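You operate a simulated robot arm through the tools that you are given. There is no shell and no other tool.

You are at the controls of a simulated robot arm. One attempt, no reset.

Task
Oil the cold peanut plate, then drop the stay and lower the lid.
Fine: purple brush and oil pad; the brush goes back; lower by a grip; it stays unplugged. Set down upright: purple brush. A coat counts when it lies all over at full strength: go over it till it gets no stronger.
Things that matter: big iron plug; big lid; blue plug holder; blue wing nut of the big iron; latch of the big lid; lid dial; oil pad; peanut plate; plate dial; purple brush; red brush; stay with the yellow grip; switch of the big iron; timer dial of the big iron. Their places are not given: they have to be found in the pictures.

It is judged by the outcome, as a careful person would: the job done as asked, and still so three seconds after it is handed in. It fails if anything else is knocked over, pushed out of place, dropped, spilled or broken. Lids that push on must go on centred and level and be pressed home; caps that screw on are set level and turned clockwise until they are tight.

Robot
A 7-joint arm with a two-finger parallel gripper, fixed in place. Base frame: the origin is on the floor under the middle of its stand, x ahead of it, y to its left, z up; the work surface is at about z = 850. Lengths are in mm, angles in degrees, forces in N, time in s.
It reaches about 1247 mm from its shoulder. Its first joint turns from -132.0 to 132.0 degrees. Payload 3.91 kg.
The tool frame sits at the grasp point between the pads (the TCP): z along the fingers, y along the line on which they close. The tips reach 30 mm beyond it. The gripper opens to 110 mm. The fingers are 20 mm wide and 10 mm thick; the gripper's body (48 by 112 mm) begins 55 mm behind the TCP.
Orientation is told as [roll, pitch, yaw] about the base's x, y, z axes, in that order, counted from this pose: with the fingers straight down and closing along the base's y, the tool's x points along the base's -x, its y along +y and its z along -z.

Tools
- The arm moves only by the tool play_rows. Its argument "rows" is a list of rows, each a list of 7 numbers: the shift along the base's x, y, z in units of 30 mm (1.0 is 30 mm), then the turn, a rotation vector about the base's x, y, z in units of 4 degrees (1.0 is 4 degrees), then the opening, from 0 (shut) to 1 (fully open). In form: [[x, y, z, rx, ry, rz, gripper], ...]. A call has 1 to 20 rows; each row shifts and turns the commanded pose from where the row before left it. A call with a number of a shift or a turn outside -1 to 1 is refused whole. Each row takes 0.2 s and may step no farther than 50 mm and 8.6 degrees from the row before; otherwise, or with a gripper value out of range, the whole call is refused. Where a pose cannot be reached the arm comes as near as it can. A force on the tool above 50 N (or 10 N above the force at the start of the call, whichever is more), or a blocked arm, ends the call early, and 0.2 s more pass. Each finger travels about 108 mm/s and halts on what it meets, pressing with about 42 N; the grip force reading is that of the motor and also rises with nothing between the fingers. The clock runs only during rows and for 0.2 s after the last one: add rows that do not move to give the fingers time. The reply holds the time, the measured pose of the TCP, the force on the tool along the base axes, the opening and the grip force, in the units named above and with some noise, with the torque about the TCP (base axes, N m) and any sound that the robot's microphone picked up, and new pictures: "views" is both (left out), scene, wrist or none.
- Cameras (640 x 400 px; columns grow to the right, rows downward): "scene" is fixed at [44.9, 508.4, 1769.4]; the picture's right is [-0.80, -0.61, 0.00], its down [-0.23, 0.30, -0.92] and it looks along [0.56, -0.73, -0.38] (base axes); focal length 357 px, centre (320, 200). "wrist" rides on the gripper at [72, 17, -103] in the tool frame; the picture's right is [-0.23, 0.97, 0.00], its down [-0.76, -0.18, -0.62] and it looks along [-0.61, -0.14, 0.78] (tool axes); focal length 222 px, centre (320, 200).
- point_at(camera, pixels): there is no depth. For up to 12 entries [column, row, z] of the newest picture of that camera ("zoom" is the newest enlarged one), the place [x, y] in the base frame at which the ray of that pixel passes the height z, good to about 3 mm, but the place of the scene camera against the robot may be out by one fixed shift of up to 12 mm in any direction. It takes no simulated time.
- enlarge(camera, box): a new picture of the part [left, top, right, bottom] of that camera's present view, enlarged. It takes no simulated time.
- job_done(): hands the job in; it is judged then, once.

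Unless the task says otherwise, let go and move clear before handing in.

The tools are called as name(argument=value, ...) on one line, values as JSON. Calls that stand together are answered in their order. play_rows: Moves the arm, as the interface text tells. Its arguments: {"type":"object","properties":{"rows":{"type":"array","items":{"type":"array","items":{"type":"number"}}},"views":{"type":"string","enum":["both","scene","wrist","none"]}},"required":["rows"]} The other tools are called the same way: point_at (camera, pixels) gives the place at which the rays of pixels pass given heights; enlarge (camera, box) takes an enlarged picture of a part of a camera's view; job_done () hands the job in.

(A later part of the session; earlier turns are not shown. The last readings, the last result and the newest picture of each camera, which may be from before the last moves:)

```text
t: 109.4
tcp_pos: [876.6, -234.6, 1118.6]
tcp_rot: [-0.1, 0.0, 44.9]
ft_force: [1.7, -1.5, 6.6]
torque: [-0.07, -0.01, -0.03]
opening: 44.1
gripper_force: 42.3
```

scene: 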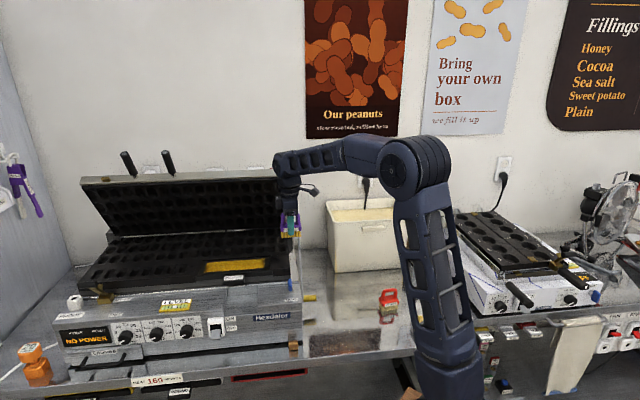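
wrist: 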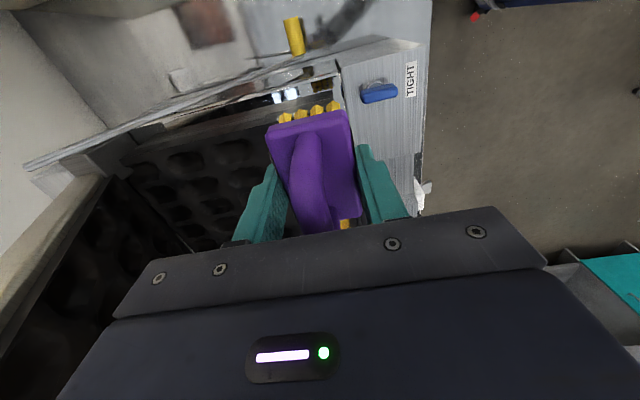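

play_rows(rows=[[0, 0, -0.03, 0, 0, 0, 0], [-0.12, -0.12, 0, 0, 0, 0, 0], [0.12, 0.12, 0, 0, 0, 0, 0], [0.3, 0.3, -0.002, 0, 0, 0, 0], [0.3, 0.3, -0.002, 0, 0, 0, 0], [0.3, 0.3, -0.002, 0, 0, 0, 0], [0.3, 0.3, -0.002, 0, 0, 0, 0], [0.3, 0.3, -0.002, 0, 0, 0, 0], [0.3, 0.3, -0.002, 0, 0, 0, 0], [0.3, 0.3, -0.002, 0, 0, 0, 0], [0.3, 0.3, -0.002, 0, 0, 0, 0], [0.3, 0.3, -0.002, 0, 0, 0, 0], [0.3, 0.3, -0.002, 0, 0, 0, 0], [0.3, 0.3, -0.002, 0, 0, 0, 0], [0.3, 0.3, -0.002, 0, 0, 0, 0], [0.3, 0.3, -0.002, 0, 0, 0, 0], [0.15, 0.15, 0, 0, 0, 0, 0]], views="none")

play_rows(rows=[[0.2, -0.2, 0, 0, 0, 0, 0], [0.2, -0.2, 0, 0, 0, 0, 0], [0.1, -0.1, 0, 0, 0, 0, 0], [-0.3, -0.3, 0.002, 0, 0, 0, 0], [-0.3, -0.3, 0.002, 0, 0, 0, 0], [-0.3, -0.3, 0.002, 0, 0, 0, 0], [-0.3, -0.3, 0.002, 0, 0, 0, 0], [-0.3, -0.3, 0.002, 0, 0, 0, 0], [-0.3, -0.3, 0.002, 0, 0, 0, 0], [-0.3, -0.3, 0.002, 0, 0, 0, 0], [-0.3, -0.3, 0.002, 0, 0, 0, 0], [-0.3, -0.3, 0.002, 0, 0, 0, 0], [-0.3, -0.3, 0.002, 0, 0, 0, 0], [-0.3, -0.3, 0.002, 0, 0, 0, 0], [-0.3, -0.3, 0.002, 0, 0, 0, 0], [-0.3, -0.3, 0.002, 0, 0, 0, 0], [-0.2, -0.2, 0, 0, 0, 0, 0]], views="scene")

enlarge(camera="scene", box=[180, 240, 290, 300])

```text
t: 113.0
tcp_pos: [996.8, -112.3, 1117.5]
tcp_rot: [-0.2, -0.2, 45.0]
ft_force: [-10.3, -11.7, 44.2]
torque: [-0.44, 0.53, 0.08]
opening: 43.8
gripper_force: 42.3
```

```text
t: 116.6
tcp_pos: [888.8, -249.1, 1117.2]
tcp_rot: [-0.1, 0.0, 45.0]
ft_force: [9.6, 9.7, 36.7]
torque: [0.39, -0.21, 0.01]
opening: 44.1
gripper_force: 41.6
```

scene: 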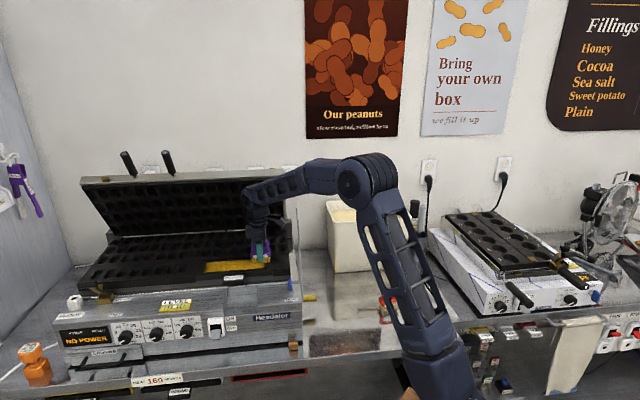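

```text
5.82 times, centred on (235, 270) of scene
```

zoom: 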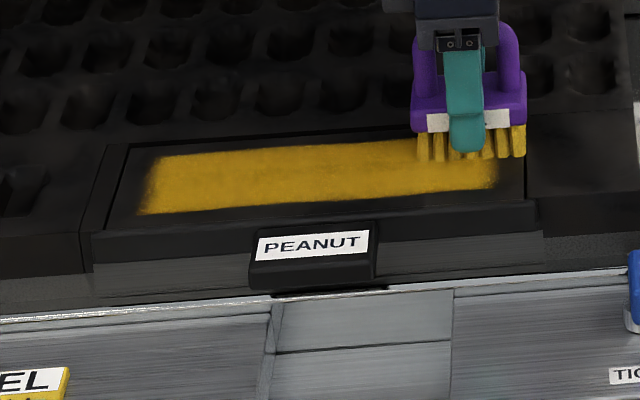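

play_rows(rows=[[0.05, 0.05, 0.03, 0, 0, 0, 0], [-0.25, 0.25, 0, 0, 0, 0, 0], [-0.25, 0.25, 0, 0, 0, 0, 0], [-0.25, 0.25, 0, 0, 0, 0, 0], [-0.2, 0.2, 0, 0, 0, 0, 0], [-0.15, -0.15, 0, 0, 0, 0, 0], [0.3, 0.3, 0, 0, 0, 0, 0], [0.3, 0.3, 0, 0, 0, 0, 0], [0.3, 0.3, 0, 0, 0, 0, 0], [0.3, 0.3, 0, 0, 0, 0, 0], [0.3, 0.3, 0, 0, 0, 0, 0], [0.3, 0.3, 0, 0, 0, 0, 0]], views="none")

play_rows(rows=[[0.3, 0.3, 0, 0, 0, 0, 0], [0.3, 0.3, 0, 0, 0, 0, 0], [0.3, 0.3, 0, 0, 0, 0, 0], [0.3, 0.3, 0, 0, 0, 0, 0], [0.3, 0.3, 0, 0, 0, 0, 0], [0.3, 0.3, 0, 0, 0, 0, 0], [0.3, 0.3, 0, 0, 0, 0, 0], [0.2, 0.2, 0, 0, 0, 0, 0]], views="none")

```text
t: 119.2
tcp_pos: [912.0, -170.8, 1118.0]
tcp_rot: [0.0, 0.0, 45.0]
ft_force: [-3.5, -3.5, 11.8]
torque: [-0.17, 0.23, -0.02]
opening: 43.9
gripper_force: 41.7
```

```text
t: 121.0
tcp_pos: [980.4, -100.4, 1117.3]
tcp_rot: [0.0, 0.0, 44.9]
ft_force: [-2.3, -2.1, 10.3]
torque: [-0.12, 0.15, 0.06]
opening: 44.0
gripper_force: 41.9
```

play_rows(rows=[[0.12, 0.12, 0, 0, 0, 0, 0], [0.25, -0.25, 0, 0, 0, 0, 0], [0.25, -0.25, 0, 0, 0, 0, 0], [0.25, -0.25, 0, 0, 0, 0, 0], [0.25, -0.25, 0, 0, 0, 0, 0], [-0.25, 0.25, 0, 0, 0, 0, 0], [-0.25, 0.25, 0, 0, 0, 0, 0], [-0.3, -0.3, 0, 0, 0, 0, 0], [-0.3, -0.3, 0, 0, 0, 0, 0], [-0.3, -0.3, 0, 0, 0, 0, 0], [-0.3, -0.3, 0, 0, 0, 0, 0], [-0.3, -0.3, 0, 0, 0, 0, 0], [-0.3, -0.3, 0, 0, 0, 0, 0], [-0.3, -0.3, 0, 0, 0, 0, 0], [-0.3, -0.3, 0, 0, 0, 0, 0], [-0.3, -0.3, 0, 0, 0, 0, 0], [-0.3, -0.3, 0, 0, 0, 0, 0], [-0.3, -0.3, 0, 0, 0, 0, 0], [-0.3, -0.3, 0, 0, 0, 0, 0], [-0.3, -0.3, 0, 0, 0, 0, 0]], views="none")

play_rows(rows=[[-0.15, -0.15, 0, 0, 0, 0, 0], [0.25, -0.25, 0, 0, 0, 0, 0], [0.2, -0.2, 0, 0, 0, 0, 0], [-0.25, 0.25, 0, 0, 0, 0, 0], [-0.25, 0.25, 0, 0, 0, 0, 0], [-0.25, 0.25, 0, 0, 0, 0, 0], [-0.15, 0.15, 0, 0, 0, 0, 0], [0.2, -0.2, 0, 0, 0, 0, 0], [0.2, -0.2, 0, 0, 0, 0, 0]], views="none")

play_rows(rows=[[0, 0, 0.5, 0, 0, 0, 0], [0, 0, 0.9, 0, 0, 0, 0], [0, 0, 0.9, 0, 0, 0, 0], [0, 0, 0.9, 0, 0, 0, 0], [-0.5, -0.3, 0.8, 0, 0, 0, 0], [-0.95, -0.57, 0, 0, 0, 0, 0], [-0.95, -0.57, 0, 0, 0, 0, 0], [-0.95, -0.57, 0, 0, 0, 0, 0]], views="both")

enlarge(camera="scene", box=[180, 240, 290, 300])

```text
t: 125.2
tcp_pos: [881.7, -229.2, 1118.0]
tcp_rot: [0.0, 0.0, 44.9]
ft_force: [4.7, 3.8, 22.6]
torque: [0.34, -0.32, -0.06]
opening: 44.1
gripper_force: 42.2
```

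```text
t: 127.2
tcp_pos: [877.2, -231.3, 1118.0]
tcp_rot: [0.0, 0.0, 44.9]
ft_force: [-5.1, 5.8, 16.3]
torque: [0.16, 0.3, -0.06]
opening: 44.1
gripper_force: 42.5
```

```text
t: 129.0
tcp_pos: [776.8, -292.8, 1237.9]
tcp_rot: [0.0, 0.0, 45.0]
ft_force: [0.6, 0.7, -2.0]
torque: [0.01, 0.04, 0.0]
opening: 44.0
gripper_force: 41.9
```

scene: 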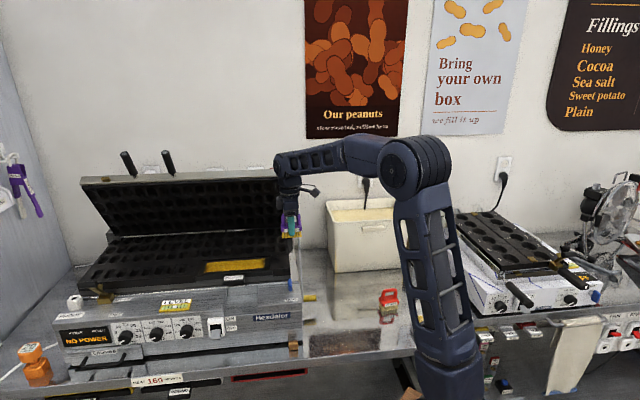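
wrist: 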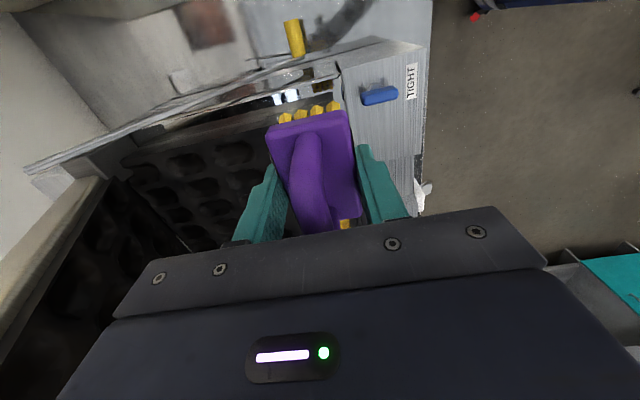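

```text
5.82 times, centred on (235, 270) of scene
```

zoom: 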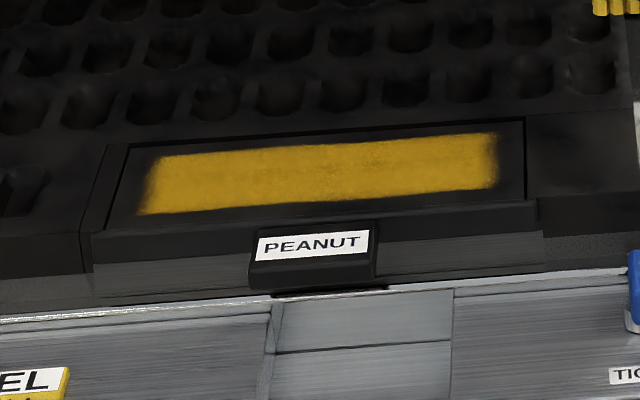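

The picture after this round is the same as before it, so the coat has reached full strength. I'll take one close wrist look along the plate to check for weak spots before putting the brush back.

play_rows(rows=[[0.96, 0.775, 0.3, 0, 0, 0, 0], [0.96, 0.775, 0.3, 0, 0, 0, 0], [0.96, 0.775, 0.3, 0, 0, 0, 0], [0.96, 0.775, 0.3, 0, 0, 0, 0], [0.96, 0.775, 0.3, 0, 0, 0, 0], [0.96, 0.775, 0.3, 0, 0, 0, 0], [0.96, 0.775, 0.3, 0, 0, 0, 0], [0, 0, 0, 0, 0, 0, 0]], views="wrist")

enlarge(camera="wrist", box=[200, 0, 440, 150])

play_rows(rows=[[0.75, 0.75, 0, 0, 0, 0, 0], [0.75, 0.75, 0, 0, 0, 0, 0], [0.75, 0.75, 0, 0, 0, 0, 0], [0, 0, 0, 0, 0, 0, 0]], views="wrist")

enlarge(camera="wrist", box=[200, 0, 440, 150])

```text
t: 130.8
tcp_pos: [979.1, -126.5, 1300.3]
tcp_rot: [0.0, 0.0, 45.0]
ft_force: [0.0, -0.6, -0.1]
torque: [0.0, -0.04, -0.01]
opening: 44.1
gripper_force: 41.9
```

wrist: 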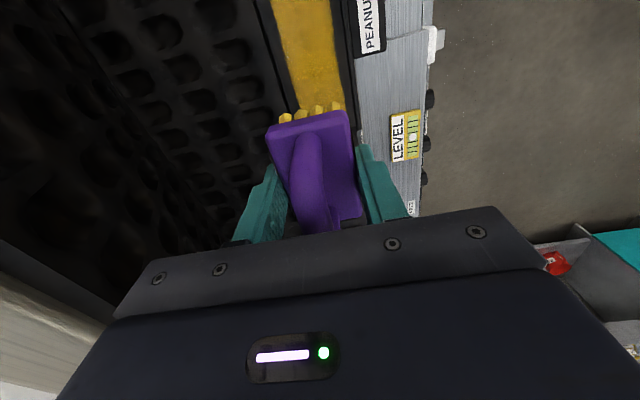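

```text
2.67 times, centred on (320, 75) of wrist
```

zoom: 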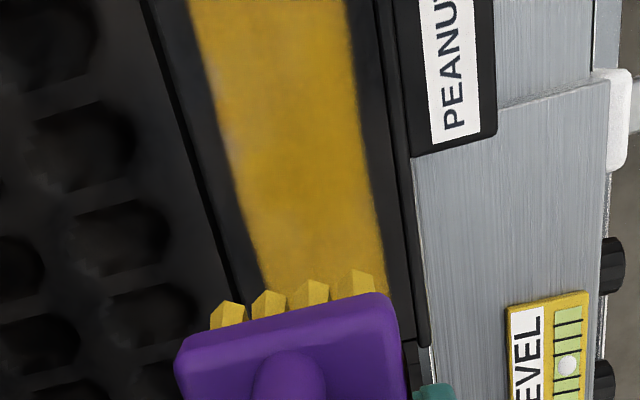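

```text
t: 131.8
tcp_pos: [1045.8, -62.2, 1300.7]
tcp_rot: [-0.1, 0.0, 45.0]
ft_force: [0.2, -0.5, 0.2]
torque: [0.02, 0.01, -0.01]
opening: 43.9
gripper_force: 42.2
```

wrist: 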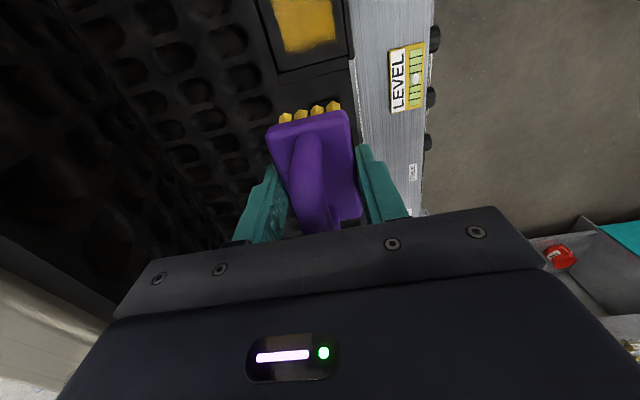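

```text
2.67 times, centred on (320, 75) of wrist
```

zoom: 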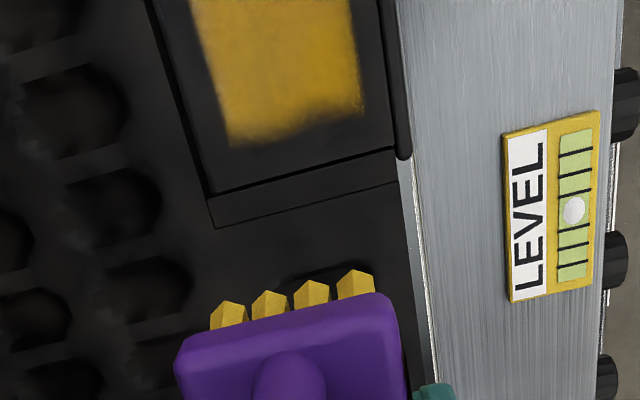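

The left end deserves care: the coat ends unevenly at wrist zoom (230,140)–(360,105), short of the insert edge. Let me measure these edges.

point_at(camera="zoom", pixels=[[205, 192, 1075], [393, 149, 1075], [213, 228, 1075], [393, 182, 1075], [232, 143, 1075], [360, 105, 1075], [330, 122, 1075], [195, 60, 1075], [217, 60, 1075], [355, 60, 1075], [385, 60, 1075]])

```text
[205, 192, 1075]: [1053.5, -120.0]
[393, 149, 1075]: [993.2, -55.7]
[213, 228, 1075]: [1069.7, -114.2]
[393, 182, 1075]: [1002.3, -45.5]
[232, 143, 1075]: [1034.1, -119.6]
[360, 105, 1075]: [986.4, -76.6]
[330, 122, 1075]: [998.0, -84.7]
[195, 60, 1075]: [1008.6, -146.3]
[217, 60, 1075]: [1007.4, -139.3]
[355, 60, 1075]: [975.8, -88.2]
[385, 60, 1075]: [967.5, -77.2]
```

enlarge(camera="wrist", box=[255, 0, 365, 70])

```text
5.71 times, centred on (310, 35) of wrist
```

zoom: 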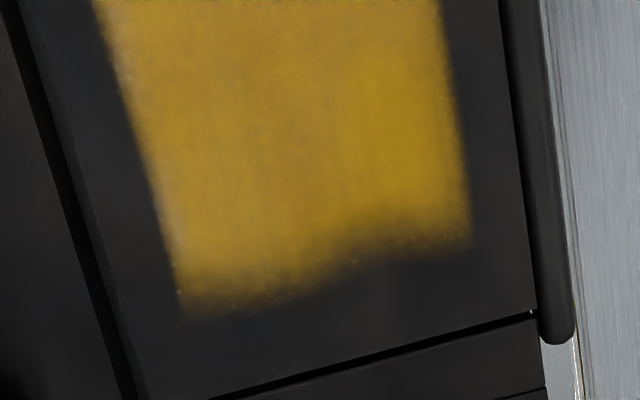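

The v-edges are crisp but the left/right ends fade, with reach only ~11–17 mm beyond the brush centre, so the ends need more work. First the right end: I'll go there and stroke further right (to u≈430).

play_rows(rows=[[-0.9, -0.9, 0, 0, 0, 0, 0], [-0.9, -0.9, 0, 0, 0, 0, 0], [-0.9, -0.9, 0, 0, 0, 0, 0], [-0.9, -0.9, -0.4, 0, 0, 0, 0], [-0.9, -0.9, -0.9, 0, 0, 0, 0], [-0.9, -0.9, -0.9, 0, 0, 0, 0], [-0.38, -0.4, -0.9, 0, 0, 0, 0], [0, 0, -0.9, 0, 0, 0, 0], [0, 0, -0.9, 0, 0, 0, 0], [0, 0, -0.9, 0, 0, 0, 0], [0, 0, -0.22, 0, 0, 0, 0], [0, 0, 0, 0, 0, 0, 0]], views="wrist")

```text
t: 134.4
tcp_pos: [873.5, -238.8, 1119.4]
tcp_rot: [-0.1, 0.0, 45.0]
ft_force: [-0.2, 0.7, -1.6]
torque: [-0.01, -0.01, -0.02]
opening: 44.0
gripper_force: 42.3
```

wrist: 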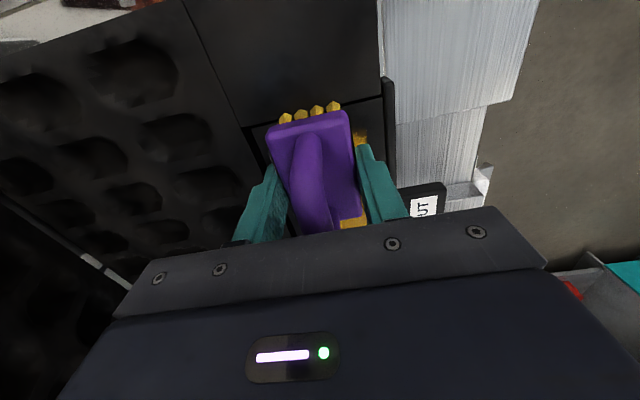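

play_rows(rows=[[0, 0, -0.04, 0, 0, 0, 0], [0, 0, -0.03, 0, 0, 0, 0], [0, 0, 0, 0, 0, 0, 0]], views="none")

play_rows(rows=[[0, 0, -0.02, 0, 0, 0, 0], [0, 0, 0, 0, 0, 0, 0]], views="none")

```text
t: 135.2
tcp_pos: [872.1, -238.8, 1118.9]
tcp_rot: [0.0, 0.0, 44.8]
ft_force: [1.5, -1.6, 3.0]
torque: [-0.17, 0.07, 0.07]
opening: 44.0
gripper_force: 42.1
```

```text
t: 135.8
tcp_pos: [873.0, -237.0, 1118.2]
tcp_rot: [-0.1, 0.0, 44.9]
ft_force: [2.6, -4.2, 8.2]
torque: [-0.25, 0.19, 0.16]
opening: 44.1
gripper_force: 42.2
```

play_rows(rows=[[0, 0, -0.02, 0, 0, 0, 0], [-0.1, -0.1, 0, 0, 0, 0, 0], [-0.1, -0.1, 0, 0, 0, 0, 0], [-0.1, -0.1, 0, 0, 0, 0, 0]], views="none")

play_rows(rows=[[-0.1, -0.1, 0, 0, 0, 0, 0], [-0.1, -0.1, 0, 0, 0, 0, 0], [0, 0, 0, 0, 0, 0, 0]], views="both")

enlarge(camera="wrist", box=[200, 50, 440, 200])

enlarge(camera="scene", box=[180, 240, 290, 300])

```text
t: 136.8
tcp_pos: [861.4, -247.1, 1116.5]
tcp_rot: [0.0, 0.0, 44.9]
ft_force: [-2.8, 3.4, 22.6]
torque: [0.01, 0.14, -0.09]
opening: 44.2
gripper_force: 42.2
```

```text
t: 137.6
tcp_pos: [856.5, -250.5, 1117.0]
tcp_rot: [-0.1, -0.1, 45.1]
ft_force: [10.2, 8.1, 35.6]
torque: [0.06, 0.16, 0.0]
opening: 43.9
gripper_force: 42.1
```

scene: 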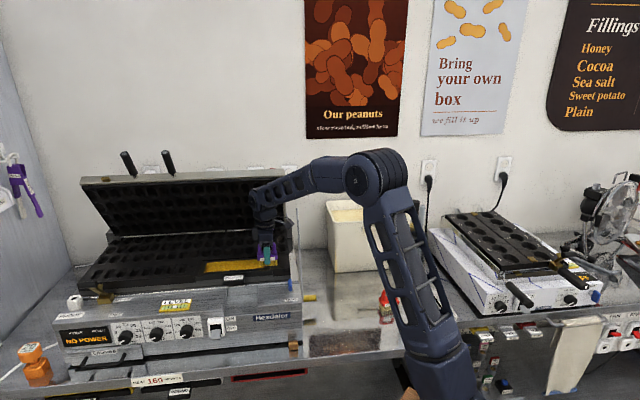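
wrist: 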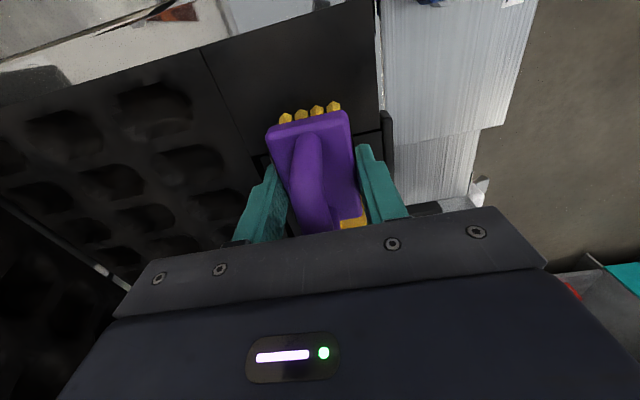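

```text
2.67 times, centred on (320, 125) of wrist
```

zoom: 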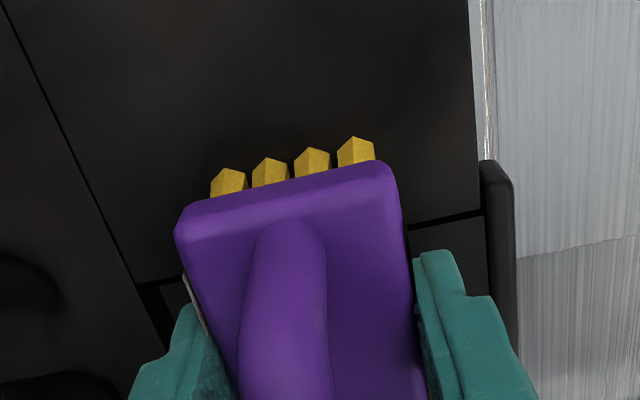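

```text
5.82 times, centred on (235, 270) of scene
```

zoom: 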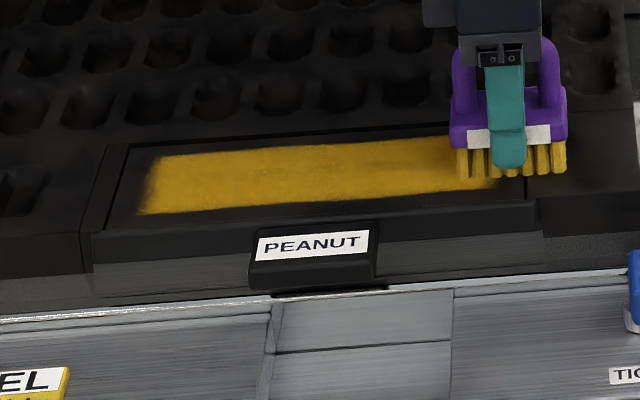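

The right neighbour is flush, so the brush passes over. I'll do cross strokes here and come back, then lift to view the right end.

play_rows(rows=[[0.02, 0.02, 0.025, 0, 0, 0, 0], [0.2, -0.2, 0, 0, 0, 0, 0], [0.2, -0.2, 0, 0, 0, 0, 0], [-0.2, 0.2, 0, 0, 0, 0, 0], [-0.2, 0.2, 0, 0, 0, 0, 0], [-0.2, 0.2, 0, 0, 0, 0, 0], [-0.2, 0.2, 0, 0, 0, 0, 0], [0.2, -0.2, 0, 0, 0, 0, 0], [0.2, -0.2, 0, 0, 0, 0, 0], [0.2, 0.2, 0, 0, 0, 0, 0], [0.2, 0.2, 0, 0, 0, 0, 0], [0.2, 0.2, 0, 0, 0, 0, 0], [-0.2, -0.2, 0, 0, 0, 0, 0], [-0.2, -0.2, 0, 0, 0, 0, 0], [-0.2, -0.2, 0, 0, 0, 0, 0], [0.2, 0.2, 0, 0, 0, 0, 0], [0.2, 0.2, 0, 0, 0, 0, 0], [0.2, 0.2, 0, 0, 0, 0, 0]], views="none")

play_rows(rows=[[0, 0, 0.5, 0, 0, 0, 0], [0.3, 0.3, 0.9, 0, 0, 0, 0], [0.5, 0.5, 0.9, 0, 0, 0, 0], [0.5, 0.5, 0.9, 0, 0, 0, 0], [0.5, 0.5, 0.5, 0, 0, 0, 0], [0, 0, 0, 0, 0, 0, 0]], views="both")

enlarge(camera="wrist", box=[220, 0, 400, 115])

enlarge(camera="scene", box=[180, 240, 290, 300])

```text
t: 140.5
tcp_pos: [873.0, -235.4, 1119.1]
tcp_rot: [-0.2, -0.5, 45.4]
ft_force: [-0.4, 1.1, -0.8]
torque: [-0.02, 0.04, 0.0]
opening: 44.1
gripper_force: 42.3
stopped in row 14: the force on the tool passed its limit at 55 N (the readings are from after the stop); the commanded pose is now the measured one
```

```text
t: 141.9
tcp_pos: [926.3, -181.3, 1230.7]
tcp_rot: [-0.2, -0.6, 45.4]
ft_force: [0.0, -0.3, -1.3]
torque: [0.01, -0.02, -0.02]
opening: 44.2
gripper_force: 42.1
```

scene: 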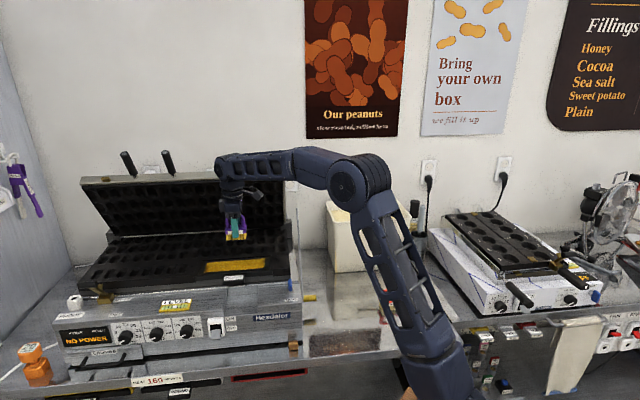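
wrist: 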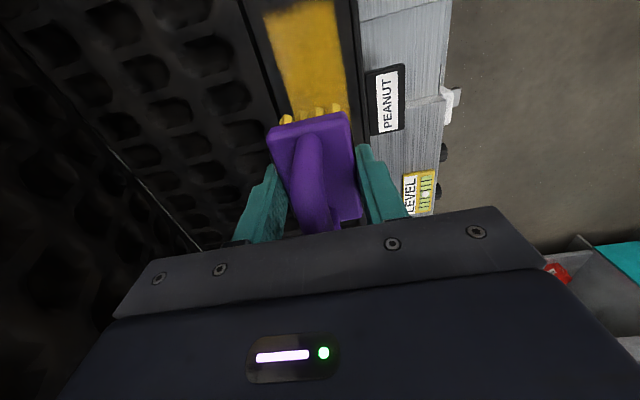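

```text
3.48 times, centred on (310, 58) of wrist
```

zoom: 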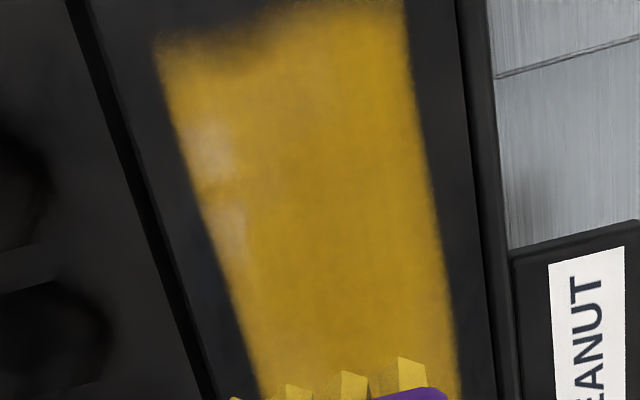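

```text
5.82 times, centred on (235, 270) of scene
```

zoom: 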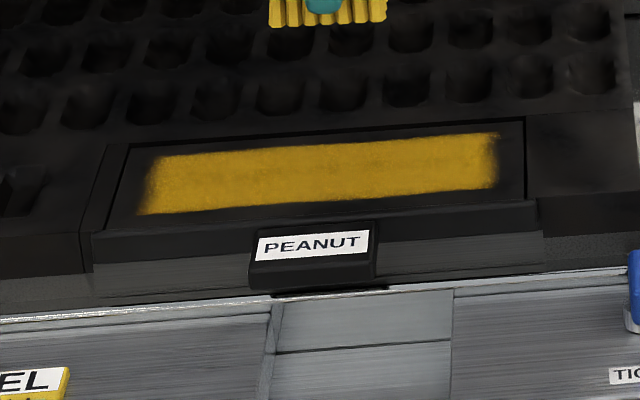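

A seam caught the brush (55 N stop) when going back over the right edge, so I won't cross it again. The wrist zoom shows a thin notch at the back-right (zoom (230,45)); let me measure it.

point_at(camera="wrist", pixels=[[287, 14, 1075], [266, 12, 1075], [307, 3, 1075], [333, 3, 1075], [335, 20, 1075], [345, 80, 1075], [280, 60, 1075]])

```text
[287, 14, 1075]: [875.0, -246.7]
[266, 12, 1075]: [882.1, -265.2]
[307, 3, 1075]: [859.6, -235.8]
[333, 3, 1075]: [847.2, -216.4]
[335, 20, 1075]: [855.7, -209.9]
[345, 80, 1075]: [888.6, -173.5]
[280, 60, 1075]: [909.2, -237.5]
```

play_rows(rows=[[-0.6, -0.6, 0, 0.05, 0.15, 0, 0], [-0.6, -0.6, 0, 0, 0, -0.1, 0], [0, 0, 0, 0, 0, 0, 0]], views="wrist")

enlarge(camera="wrist", box=[220, 0, 400, 115])

```text
t: 142.7
tcp_pos: [890.5, -217.9, 1228.7]
tcp_rot: [0.4, -0.3, 44.9]
ft_force: [-0.2, 0.0, -1.8]
torque: [-0.02, 0.01, 0.01]
opening: 44.0
gripper_force: 42.1
```

wrist: 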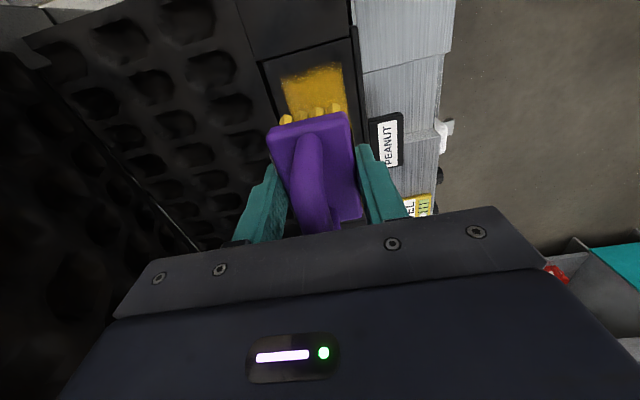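

```text
3.48 times, centred on (310, 58) of wrist
```

zoom: 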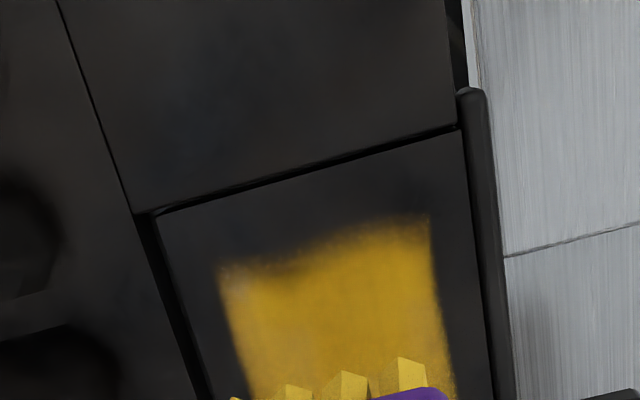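

The right boundary stays at u≈440 even after brushing at u≈428, so the coat field itself is bounded there; only small notches at corners look thin. I'll give the corners extra strokes, starting at the back right.

play_rows(rows=[[0.16, -0.5, -0.5, -0.1, 0.08, 0, 0], [0, -0.49, -0.9, 0, 0, 0, 0], [0, 0, -0.9, 0, 0, 0, 0], [0, 0, -0.9, 0, 0, 0, 0], [0, 0, -0.4, 0, 0, 0, 0], [0, 0, 0, 0, 0, 0, 0]], views="none")

play_rows(rows=[[0, 0, -0.05, 0, 0, 0, 0], [0, 0, 0, 0, 0, 0, 0]], views="none")

play_rows(rows=[[0, 0, -0.03, 0, 0, 0, 0], [0, 0, 0, 0, 0, 0, 0]], views="none")

```text
t: 144.1
tcp_pos: [894.1, -245.5, 1120.3]
tcp_rot: [0.3, 0.2, 44.9]
ft_force: [0.7, -0.5, -1.0]
torque: [0.01, 0.01, -0.01]
opening: 44.1
gripper_force: 42.2
```

```text
t: 144.7
tcp_pos: [894.0, -245.4, 1120.0]
tcp_rot: [0.3, 0.3, 44.9]
ft_force: [0.1, -0.5, -0.9]
torque: [0.01, 0.02, -0.03]
opening: 44.0
gripper_force: 41.5
```

```text
t: 145.3
tcp_pos: [893.9, -246.7, 1119.0]
tcp_rot: [0.3, 0.2, 44.9]
ft_force: [-0.1, -0.1, -0.3]
torque: [0.01, -0.03, -0.01]
opening: 44.2
gripper_force: 41.7
```

play_rows(rows=[[0, 0, -0.03, 0, 0, 0, 0], [0, 0, 0, 0, 0, 0, 0]], views="none")

play_rows(rows=[[0, 0, -0.03, 0, 0, 0, 0], [0, 0, 0, 0, 0, 0, 0]], views="none")

```text
t: 145.9
tcp_pos: [894.7, -247.5, 1118.7]
tcp_rot: [0.3, 0.3, 44.9]
ft_force: [-0.6, 0.1, -0.9]
torque: [0.01, 0.04, 0.01]
opening: 44.4
gripper_force: 42.0
```

```text
t: 146.5
tcp_pos: [894.8, -246.4, 1118.4]
tcp_rot: [0.4, 0.3, 44.9]
ft_force: [-0.1, 0.5, 5.0]
torque: [0.03, -0.08, 0.0]
opening: 44.3
gripper_force: 41.6
```

play_rows(rows=[[0, 0, -0.025, 0, 0, 0, 0], [0.25, 0.25, 0, 0, 0, 0, 0], [0.25, 0.25, 0, 0, 0, 0, 0], [0.25, 0.25, 0, 0, 0, 0, 0], [-0.25, -0.25, 0, 0, 0, 0, 0], [-0.25, -0.25, 0, 0, 0, 0, 0], [-0.25, -0.25, 0, 0, 0, 0, 0], [0.25, 0.25, 0, 0, 0, 0, 0], [0.25, 0.25, 0, 0, 0, 0, 0], [0.25, 0.25, 0, 0, 0, 0, 0], [-0.25, -0.25, 0, 0, 0, 0, 0], [-0.25, -0.25, 0, 0, 0, 0, 0], [-0.25, -0.25, 0, 0, 0, 0, 0]], views="none")

play_rows(rows=[[-0.25, 0.25, 0, 0, 0, 0, 0], [-0.25, 0.25, 0, 0, 0, 0, 0], [-0.25, 0.25, 0, 0, 0, 0, 0], [-0.2, 0.2, 0, 0, 0, 0, 0], [-0.1, 0.1, 0, 0, 0, 0, 0], [0.25, 0.25, 0, 0, 0, 0, 0], [0.25, 0.25, 0, 0, 0, 0, 0], [0.25, 0.25, 0, 0, 0, 0, 0], [-0.25, -0.25, 0, 0, 0, 0, 0], [-0.25, -0.25, 0, 0, 0, 0, 0], [-0.25, -0.25, 0, 0, 0, 0, 0]], views="none")

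```text
t: 149.3
tcp_pos: [894.1, -247.6, 1117.5]
tcp_rot: [0.3, 0.4, 45.0]
ft_force: [5.2, 6.8, 23.2]
torque: [0.29, -0.44, 0.05]
opening: 44.1
gripper_force: 41.9
```

```text
t: 151.7
tcp_pos: [863.2, -215.3, 1117.2]
tcp_rot: [0.3, 0.4, 44.9]
ft_force: [4.3, 7.0, 23.7]
torque: [0.19, -0.31, 0.02]
opening: 44.2
gripper_force: 42.3
```

Steady ~23 N contact. Now the front lane to the left end with extra strokes there, then cross to the back-left corner.

play_rows(rows=[[0.25, 0.25, 0.01, 0, 0, 0, 0], [0.25, 0.25, 0, 0, 0, 0, 0], [0.25, 0.25, 0, 0, 0, 0, 0], [0.3, 0.3, 0, 0, 0, 0, 0], [0.3, 0.3, 0, 0, 0, 0, 0], [0.3, 0.3, 0, 0, 0, 0, 0], [0.3, 0.3, 0, 0, 0, 0, 0], [0.3, 0.3, 0, 0, 0, 0, 0], [0.3, 0.3, 0, 0, 0, 0, 0], [0.3, 0.3, 0, 0, 0, 0, 0], [0.3, 0.3, 0, 0, 0, 0, 0], [0.3, 0.3, 0, 0, 0, 0, 0], [0.3, 0.3, 0, 0, 0, 0, 0], [0.2, 0.2, 0, 0, 0, 0, 0]], views="none")

play_rows(rows=[[0.12, 0.12, 0, 0, 0, 0, 0], [-0.25, -0.25, 0, 0, 0, 0, 0], [-0.25, -0.25, 0, 0, 0, 0, 0], [0.25, 0.25, 0, 0, 0, 0, 0], [0.25, 0.25, 0, 0, 0, 0, 0], [-0.25, -0.25, 0, 0, 0, 0, 0], [-0.25, -0.25, 0, 0, 0, 0, 0], [0.25, 0.25, 0, 0, 0, 0, 0], [0.25, 0.25, 0, 0, 0, 0, 0], [0.25, -0.25, 0, 0, 0, 0, 0], [0.25, -0.25, 0, 0, 0, 0, 0], [0.25, -0.25, 0, 0, 0, 0, 0], [0.2, -0.2, 0, 0, 0, 0, 0], [-0.25, -0.25, 0, 0, 0, 0, 0], [-0.25, -0.25, 0, 0, 0, 0, 0], [0.25, 0.25, 0, 0, 0, 0, 0], [0.25, 0.25, 0, 0, 0, 0, 0]], views="none")

```text
t: 154.7
tcp_pos: [981.3, -96.6, 1117.7]
tcp_rot: [0.3, 0.3, 44.8]
ft_force: [-1.9, -2.3, 12.1]
torque: [-0.25, -0.07, -0.05]
opening: 43.9
gripper_force: 41.7
```

```text
t: 158.3
tcp_pos: [1013.4, -124.7, 1117.7]
tcp_rot: [0.4, 0.3, 45.0]
ft_force: [-5.2, -6.5, 16.1]
torque: [-0.23, -0.13, 0.07]
opening: 43.6
gripper_force: 42.2
```

play_rows(rows=[[-0.15, 0.15, 0, 0, 0, 0, 0], [-0.3, -0.3, 0, 0, 0, 0, 0], [-0.3, -0.3, 0, 0, 0, 0, 0], [-0.3, -0.3, 0, 0, 0, 0, 0], [-0.3, -0.3, 0, 0, 0, 0, 0], [-0.3, -0.3, 0, 0, 0, 0, 0], [-0.3, -0.3, 0, 0, 0, 0, 0], [-0.3, -0.3, 0, 0, 0, 0, 0], [-0.3, -0.3, 0, 0, 0, 0, 0], [-0.3, -0.3, 0, 0, 0, 0, 0], [-0.3, -0.3, 0, 0, 0, 0, 0], [-0.3, -0.3, 0, 0, 0, 0, 0], [-0.3, -0.3, 0, 0, 0, 0, 0]], views="none")

play_rows(rows=[[0, 0, 0.5, 0, 0, 0, 0], [0.1, 0.2, 0.9, 0, 0, 0, 0], [0.1, 0.2, 0.9, 0, 0, 0, 0], [0.1, 0.2, 0.9, 0, 0, 0, 0], [0.1, 0.2, 0.5, -0.07, -0.07, 0, 0], [0, 0, 0, 0, 0, 0, 0]], views="both")

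enlarge(camera="wrist", box=[220, 0, 400, 115])

enlarge(camera="scene", box=[180, 240, 290, 300])

```text
t: 161.1
tcp_pos: [900.6, -225.8, 1117.8]
tcp_rot: [0.4, 0.3, 44.9]
ft_force: [2.6, 2.6, 16.3]
torque: [0.12, -0.33, -0.03]
opening: 43.9
gripper_force: 42.1
```

```text
t: 162.5
tcp_pos: [912.7, -202.3, 1227.7]
tcp_rot: [-0.1, 0.4, 45.0]
ft_force: [-0.1, 0.3, -1.1]
torque: [0.03, -0.01, 0.01]
opening: 44.1
gripper_force: 42.2
```

scene: 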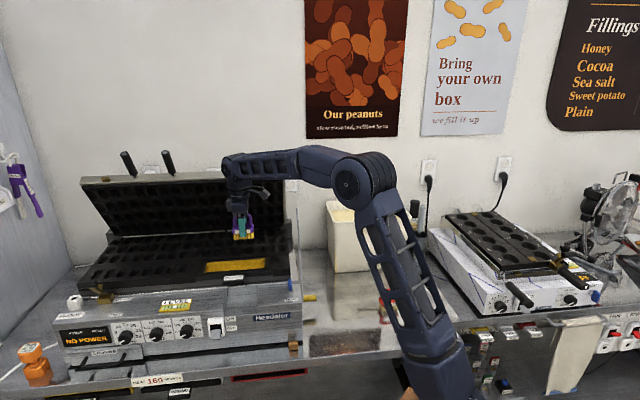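
wrist: 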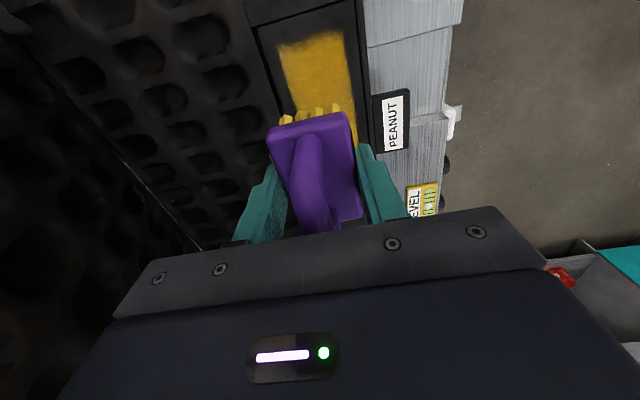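

```text
3.48 times, centred on (310, 58) of wrist
```

zoom: 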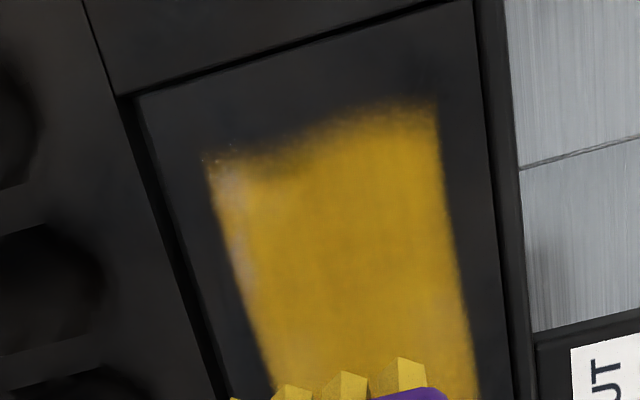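

```text
5.82 times, centred on (235, 270) of scene
```

zoom: 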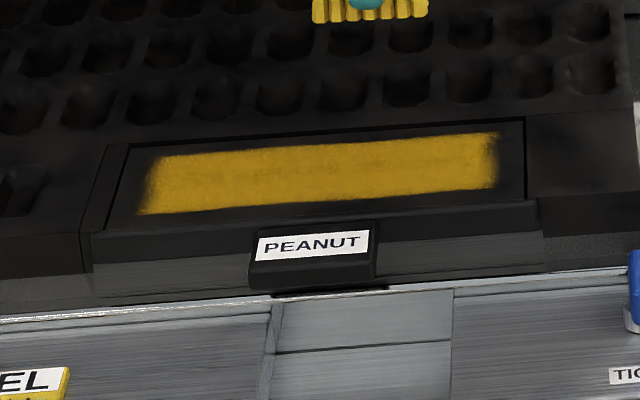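

Nothing changed after the extra strokes: the same outline and tone, so the coat is at full strength. Now I take the brush back to its place at (468,-410), yaw 40.

play_rows(rows=[[-0.95, -0.445, 0, 0, 0, 0, 0], [-0.95, -0.445, 0, 0, 0, 0, 0], [-0.95, -0.445, 0, 0, 0, 0, 0], [-0.95, -0.445, 0, 0, 0, 0, 0], [-0.95, -0.445, 0, 0, 0, 0, 0], [-0.95, -0.445, 0, 0, 0, 0, 0], [-0.95, -0.445, 0, 0, 0, 0, 0], [-0.95, -0.445, 0, 0, 0, -0.25, 0], [-0.95, -0.445, 0, 0, 0, -0.25, 0], [-0.95, -0.445, -0.5, 0, 0, -0.25, 0], [-0.95, -0.445, -0.9, 0, 0, -0.25, 0], [-0.95, -0.445, -0.9, 0, 0, -0.25, 0], [-0.95, -0.445, -0.9, 0, 0, 0, 0], [-0.95, -0.445, -0.9, 0, 0, 0, 0], [-0.95, -0.445, -0.9, 0, 0, 0, 0], [-0.56, -0.24, -0.9, 0, 0, 0, 0], [0, 0, -0.9, 0, 0, 0, 0], [0, 0, -0.9, 0, 0, 0, 0], [0, 0, 0, 0, 0, 0, 0]], views="both")

```text
t: 166.5
tcp_pos: [468.4, -408.9, 996.6]
tcp_rot: [-0.1, 0.3, 39.9]
ft_force: [0.0, 0.4, -1.1]
torque: [-0.01, -0.02, -0.02]
opening: 43.9
gripper_force: 42.6
```

scene: 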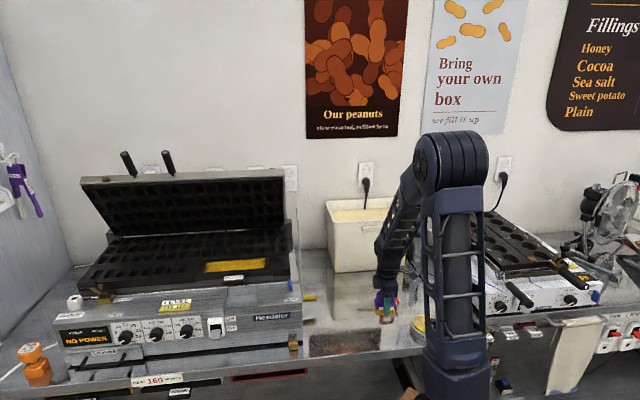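
wrist: 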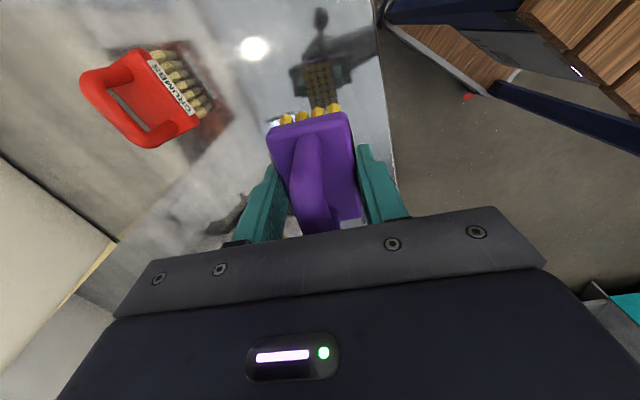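

Over its home spot. Lowering gently until the bristles touch the counter (expected near TCP z≈893).

play_rows(rows=[[0, 0, -0.9, 0, 0, 0, 0], [0, 0, -0.9, 0, 0, 0, 0], [0, 0, -0.9, 0, 0, 0, 0], [0, 0, -0.4, 0, 0, 0, 0], [0, 0, -0.15, 0, 0, 0, 0], [0, 0, 0, 0, 0, 0, 0]], views="none")

play_rows(rows=[[0, 0, -0.06, 0, 0, 0, 0], [0, 0, -0.04, 0, 0, 0, 0], [0, 0, 0, 0, 0, 0, 0]], views="none")

play_rows(rows=[[0, 0, -0.04, 0, 0, 0, 0], [0, 0, 0, 0, 0, 0, 0]], views="none")

```text
t: 167.9
tcp_pos: [467.7, -408.7, 897.6]
tcp_rot: [-0.1, 0.4, 39.9]
ft_force: [0.2, 0.6, -0.8]
torque: [0.01, -0.01, -0.02]
opening: 43.8
gripper_force: 42.4
```

```text
t: 168.7
tcp_pos: [469.6, -408.9, 897.1]
tcp_rot: [-0.1, 0.3, 39.9]
ft_force: [0.8, 0.4, -0.7]
torque: [0.0, -0.01, 0.0]
opening: 44.1
gripper_force: 42.2
```

```text
t: 169.3
tcp_pos: [468.9, -408.8, 895.4]
tcp_rot: [-0.1, 0.3, 39.9]
ft_force: [0.6, 0.2, -1.6]
torque: [-0.02, -0.03, 0.01]
opening: 44.2
gripper_force: 42.0
```

play_rows(rows=[[0, 0, -0.03, 0, 0, 0, 0], [0, 0, 0, 0, 0, 0, 0]], views="none")

play_rows(rows=[[0, 0, -0.03, 0, 0, 0, 0], [0, 0, 0, 0, 0, 0, 0]], views="none")

```text
t: 169.9
tcp_pos: [470.7, -408.1, 894.2]
tcp_rot: [0.0, 0.3, 39.9]
ft_force: [-0.4, 0.7, -1.7]
torque: [-0.01, -0.04, -0.03]
opening: 43.9
gripper_force: 41.7
```

```text
t: 170.5
tcp_pos: [469.4, -409.8, 893.4]
tcp_rot: [-0.1, 0.4, 39.9]
ft_force: [0.8, 0.1, -0.8]
torque: [0.0, -0.03, -0.01]
opening: 43.9
gripper_force: 42.2
```

play_rows(rows=[[0, 0, -0.03, 0, 0, 0, 0], [0, 0, 0, 0, 0, 0, 0]], views="none")

play_rows(rows=[[0, 0, -0.02, 0, 0, 0, 0], [0, 0, 0, 0, 0, 0, 0]], views="none")

```text
t: 171.1
tcp_pos: [469.1, -408.4, 893.0]
tcp_rot: [-0.1, 0.3, 39.8]
ft_force: [1.6, 2.7, 10.6]
torque: [0.33, -0.11, -0.01]
opening: 44.1
gripper_force: 41.8
```

```text
t: 171.7
tcp_pos: [470.9, -409.4, 892.1]
tcp_rot: [-0.2, 0.2, 39.9]
ft_force: [0.6, 7.7, 29.8]
torque: [0.53, -0.04, 0.07]
opening: 44.0
gripper_force: 41.7
```

The bristles rest on the counter (30 N). I ease up half a millimetre, open the fingers and rise.

play_rows(rows=[[0, 0, 0.025, 0, 0, 0, 0], [0, 0, 0, 0, 0, 0, 0.45], [0, 0, 0, 0, 0, 0, 0.6], [0, 0, 0, 0, 0, 0, 0.8], [0, 0, 0, 0, 0, 0, 1], [0, 0, 0, 0, 0, 0, 1]], views="both")

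enlarge(camera="scene", box=[340, 270, 440, 350])

```text
t: 173.1
tcp_pos: [468.9, -408.7, 893.1]
tcp_rot: [-0.1, 0.4, 39.9]
ft_force: [-0.2, -0.1, -0.1]
torque: [-0.03, 0.0, -0.03]
opening: 110.1
gripper_force: 0.1
```

scene: 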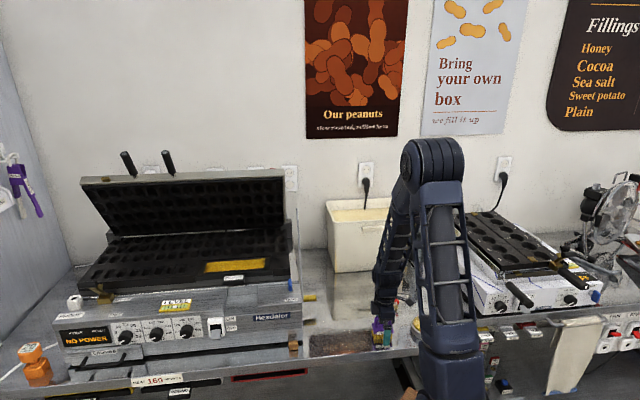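
wrist: 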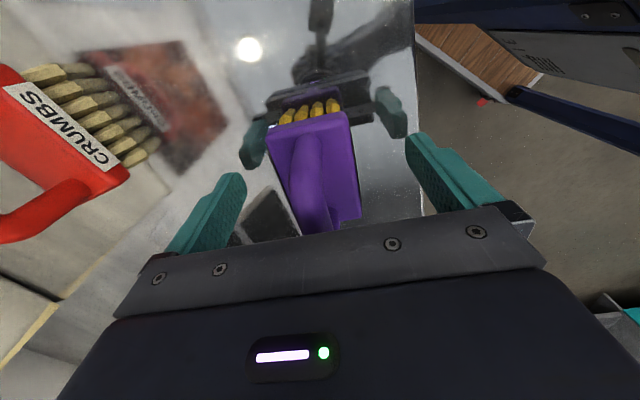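

```text
5.00 times, centred on (390, 310) of scene
```

zoom: 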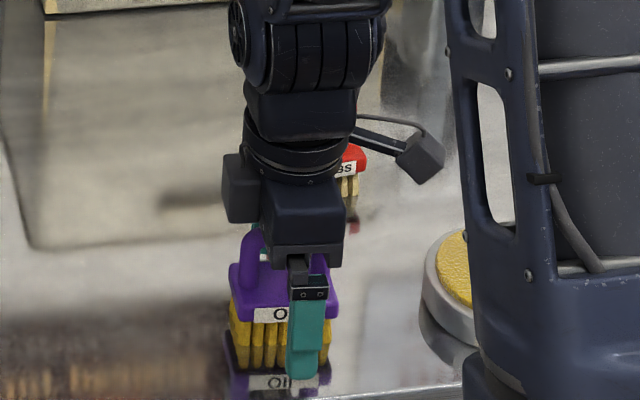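

play_rows(rows=[[0, 0, 0.4, 0, 0, 0, 1], [0, 0, 0.8, 0, 0, 0, 1], [0, 0, 0.9, 0, 0, 0, 1], [0, 0, 0.9, 0, 0, 0, 1], [0, 0, 0.9, 0, 0, 0, 1], [0, 0, 0.9, 0, 0, 0, 1], [0, 0, 0.9, 0, 0, 0, 1]], views="both")

enlarge(camera="scene", box=[340, 270, 440, 350])

enlarge(camera="wrist", box=[220, 0, 420, 150])

```text
t: 174.7
tcp_pos: [469.3, -406.0, 1063.3]
tcp_rot: [0.0, 0.3, 39.9]
ft_force: [0.0, -1.1, 0.4]
torque: [0.02, -0.02, 0.01]
opening: 110.0
gripper_force: 0.0
```

scene: 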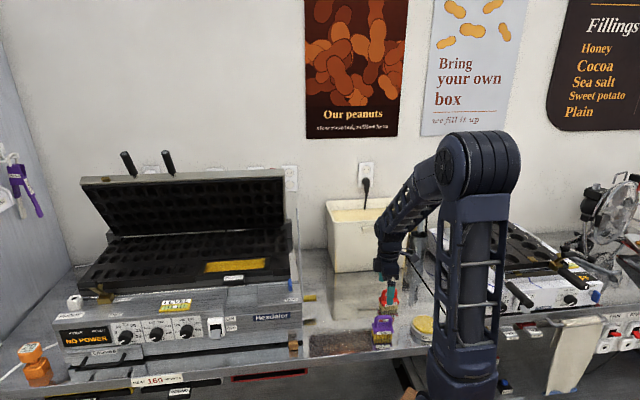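
wrist: 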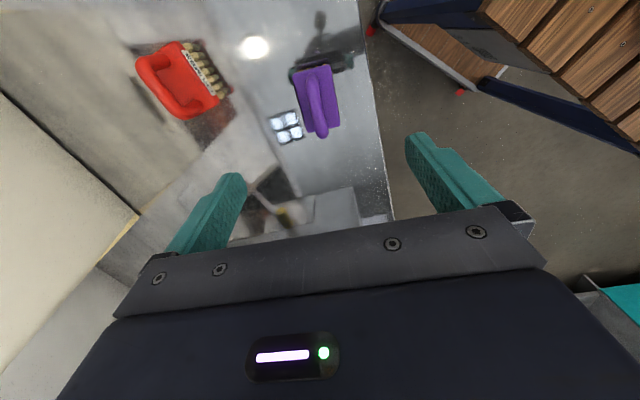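

```text
5.00 times, centred on (390, 310) of scene
```

zoom: 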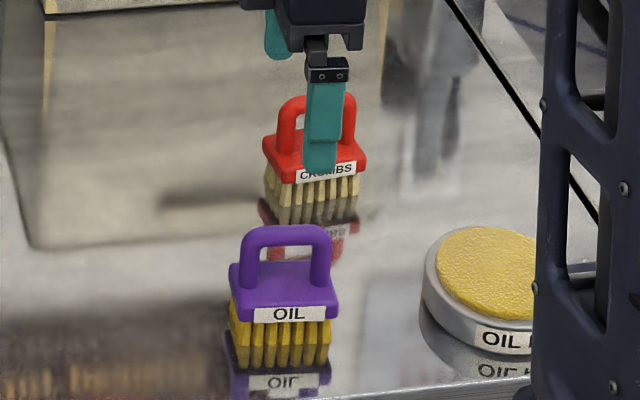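

```text
2.67 times, centred on (320, 75) of wrist
```

zoom: 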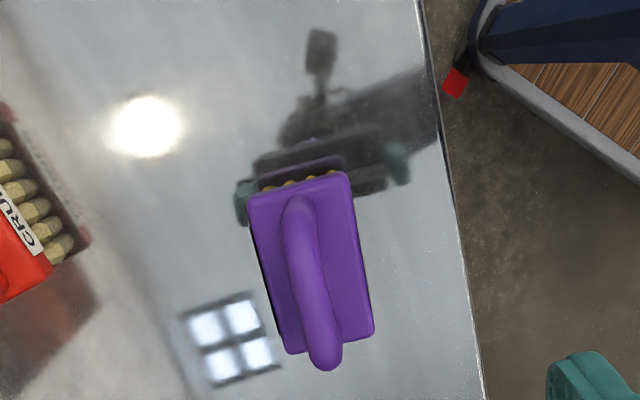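

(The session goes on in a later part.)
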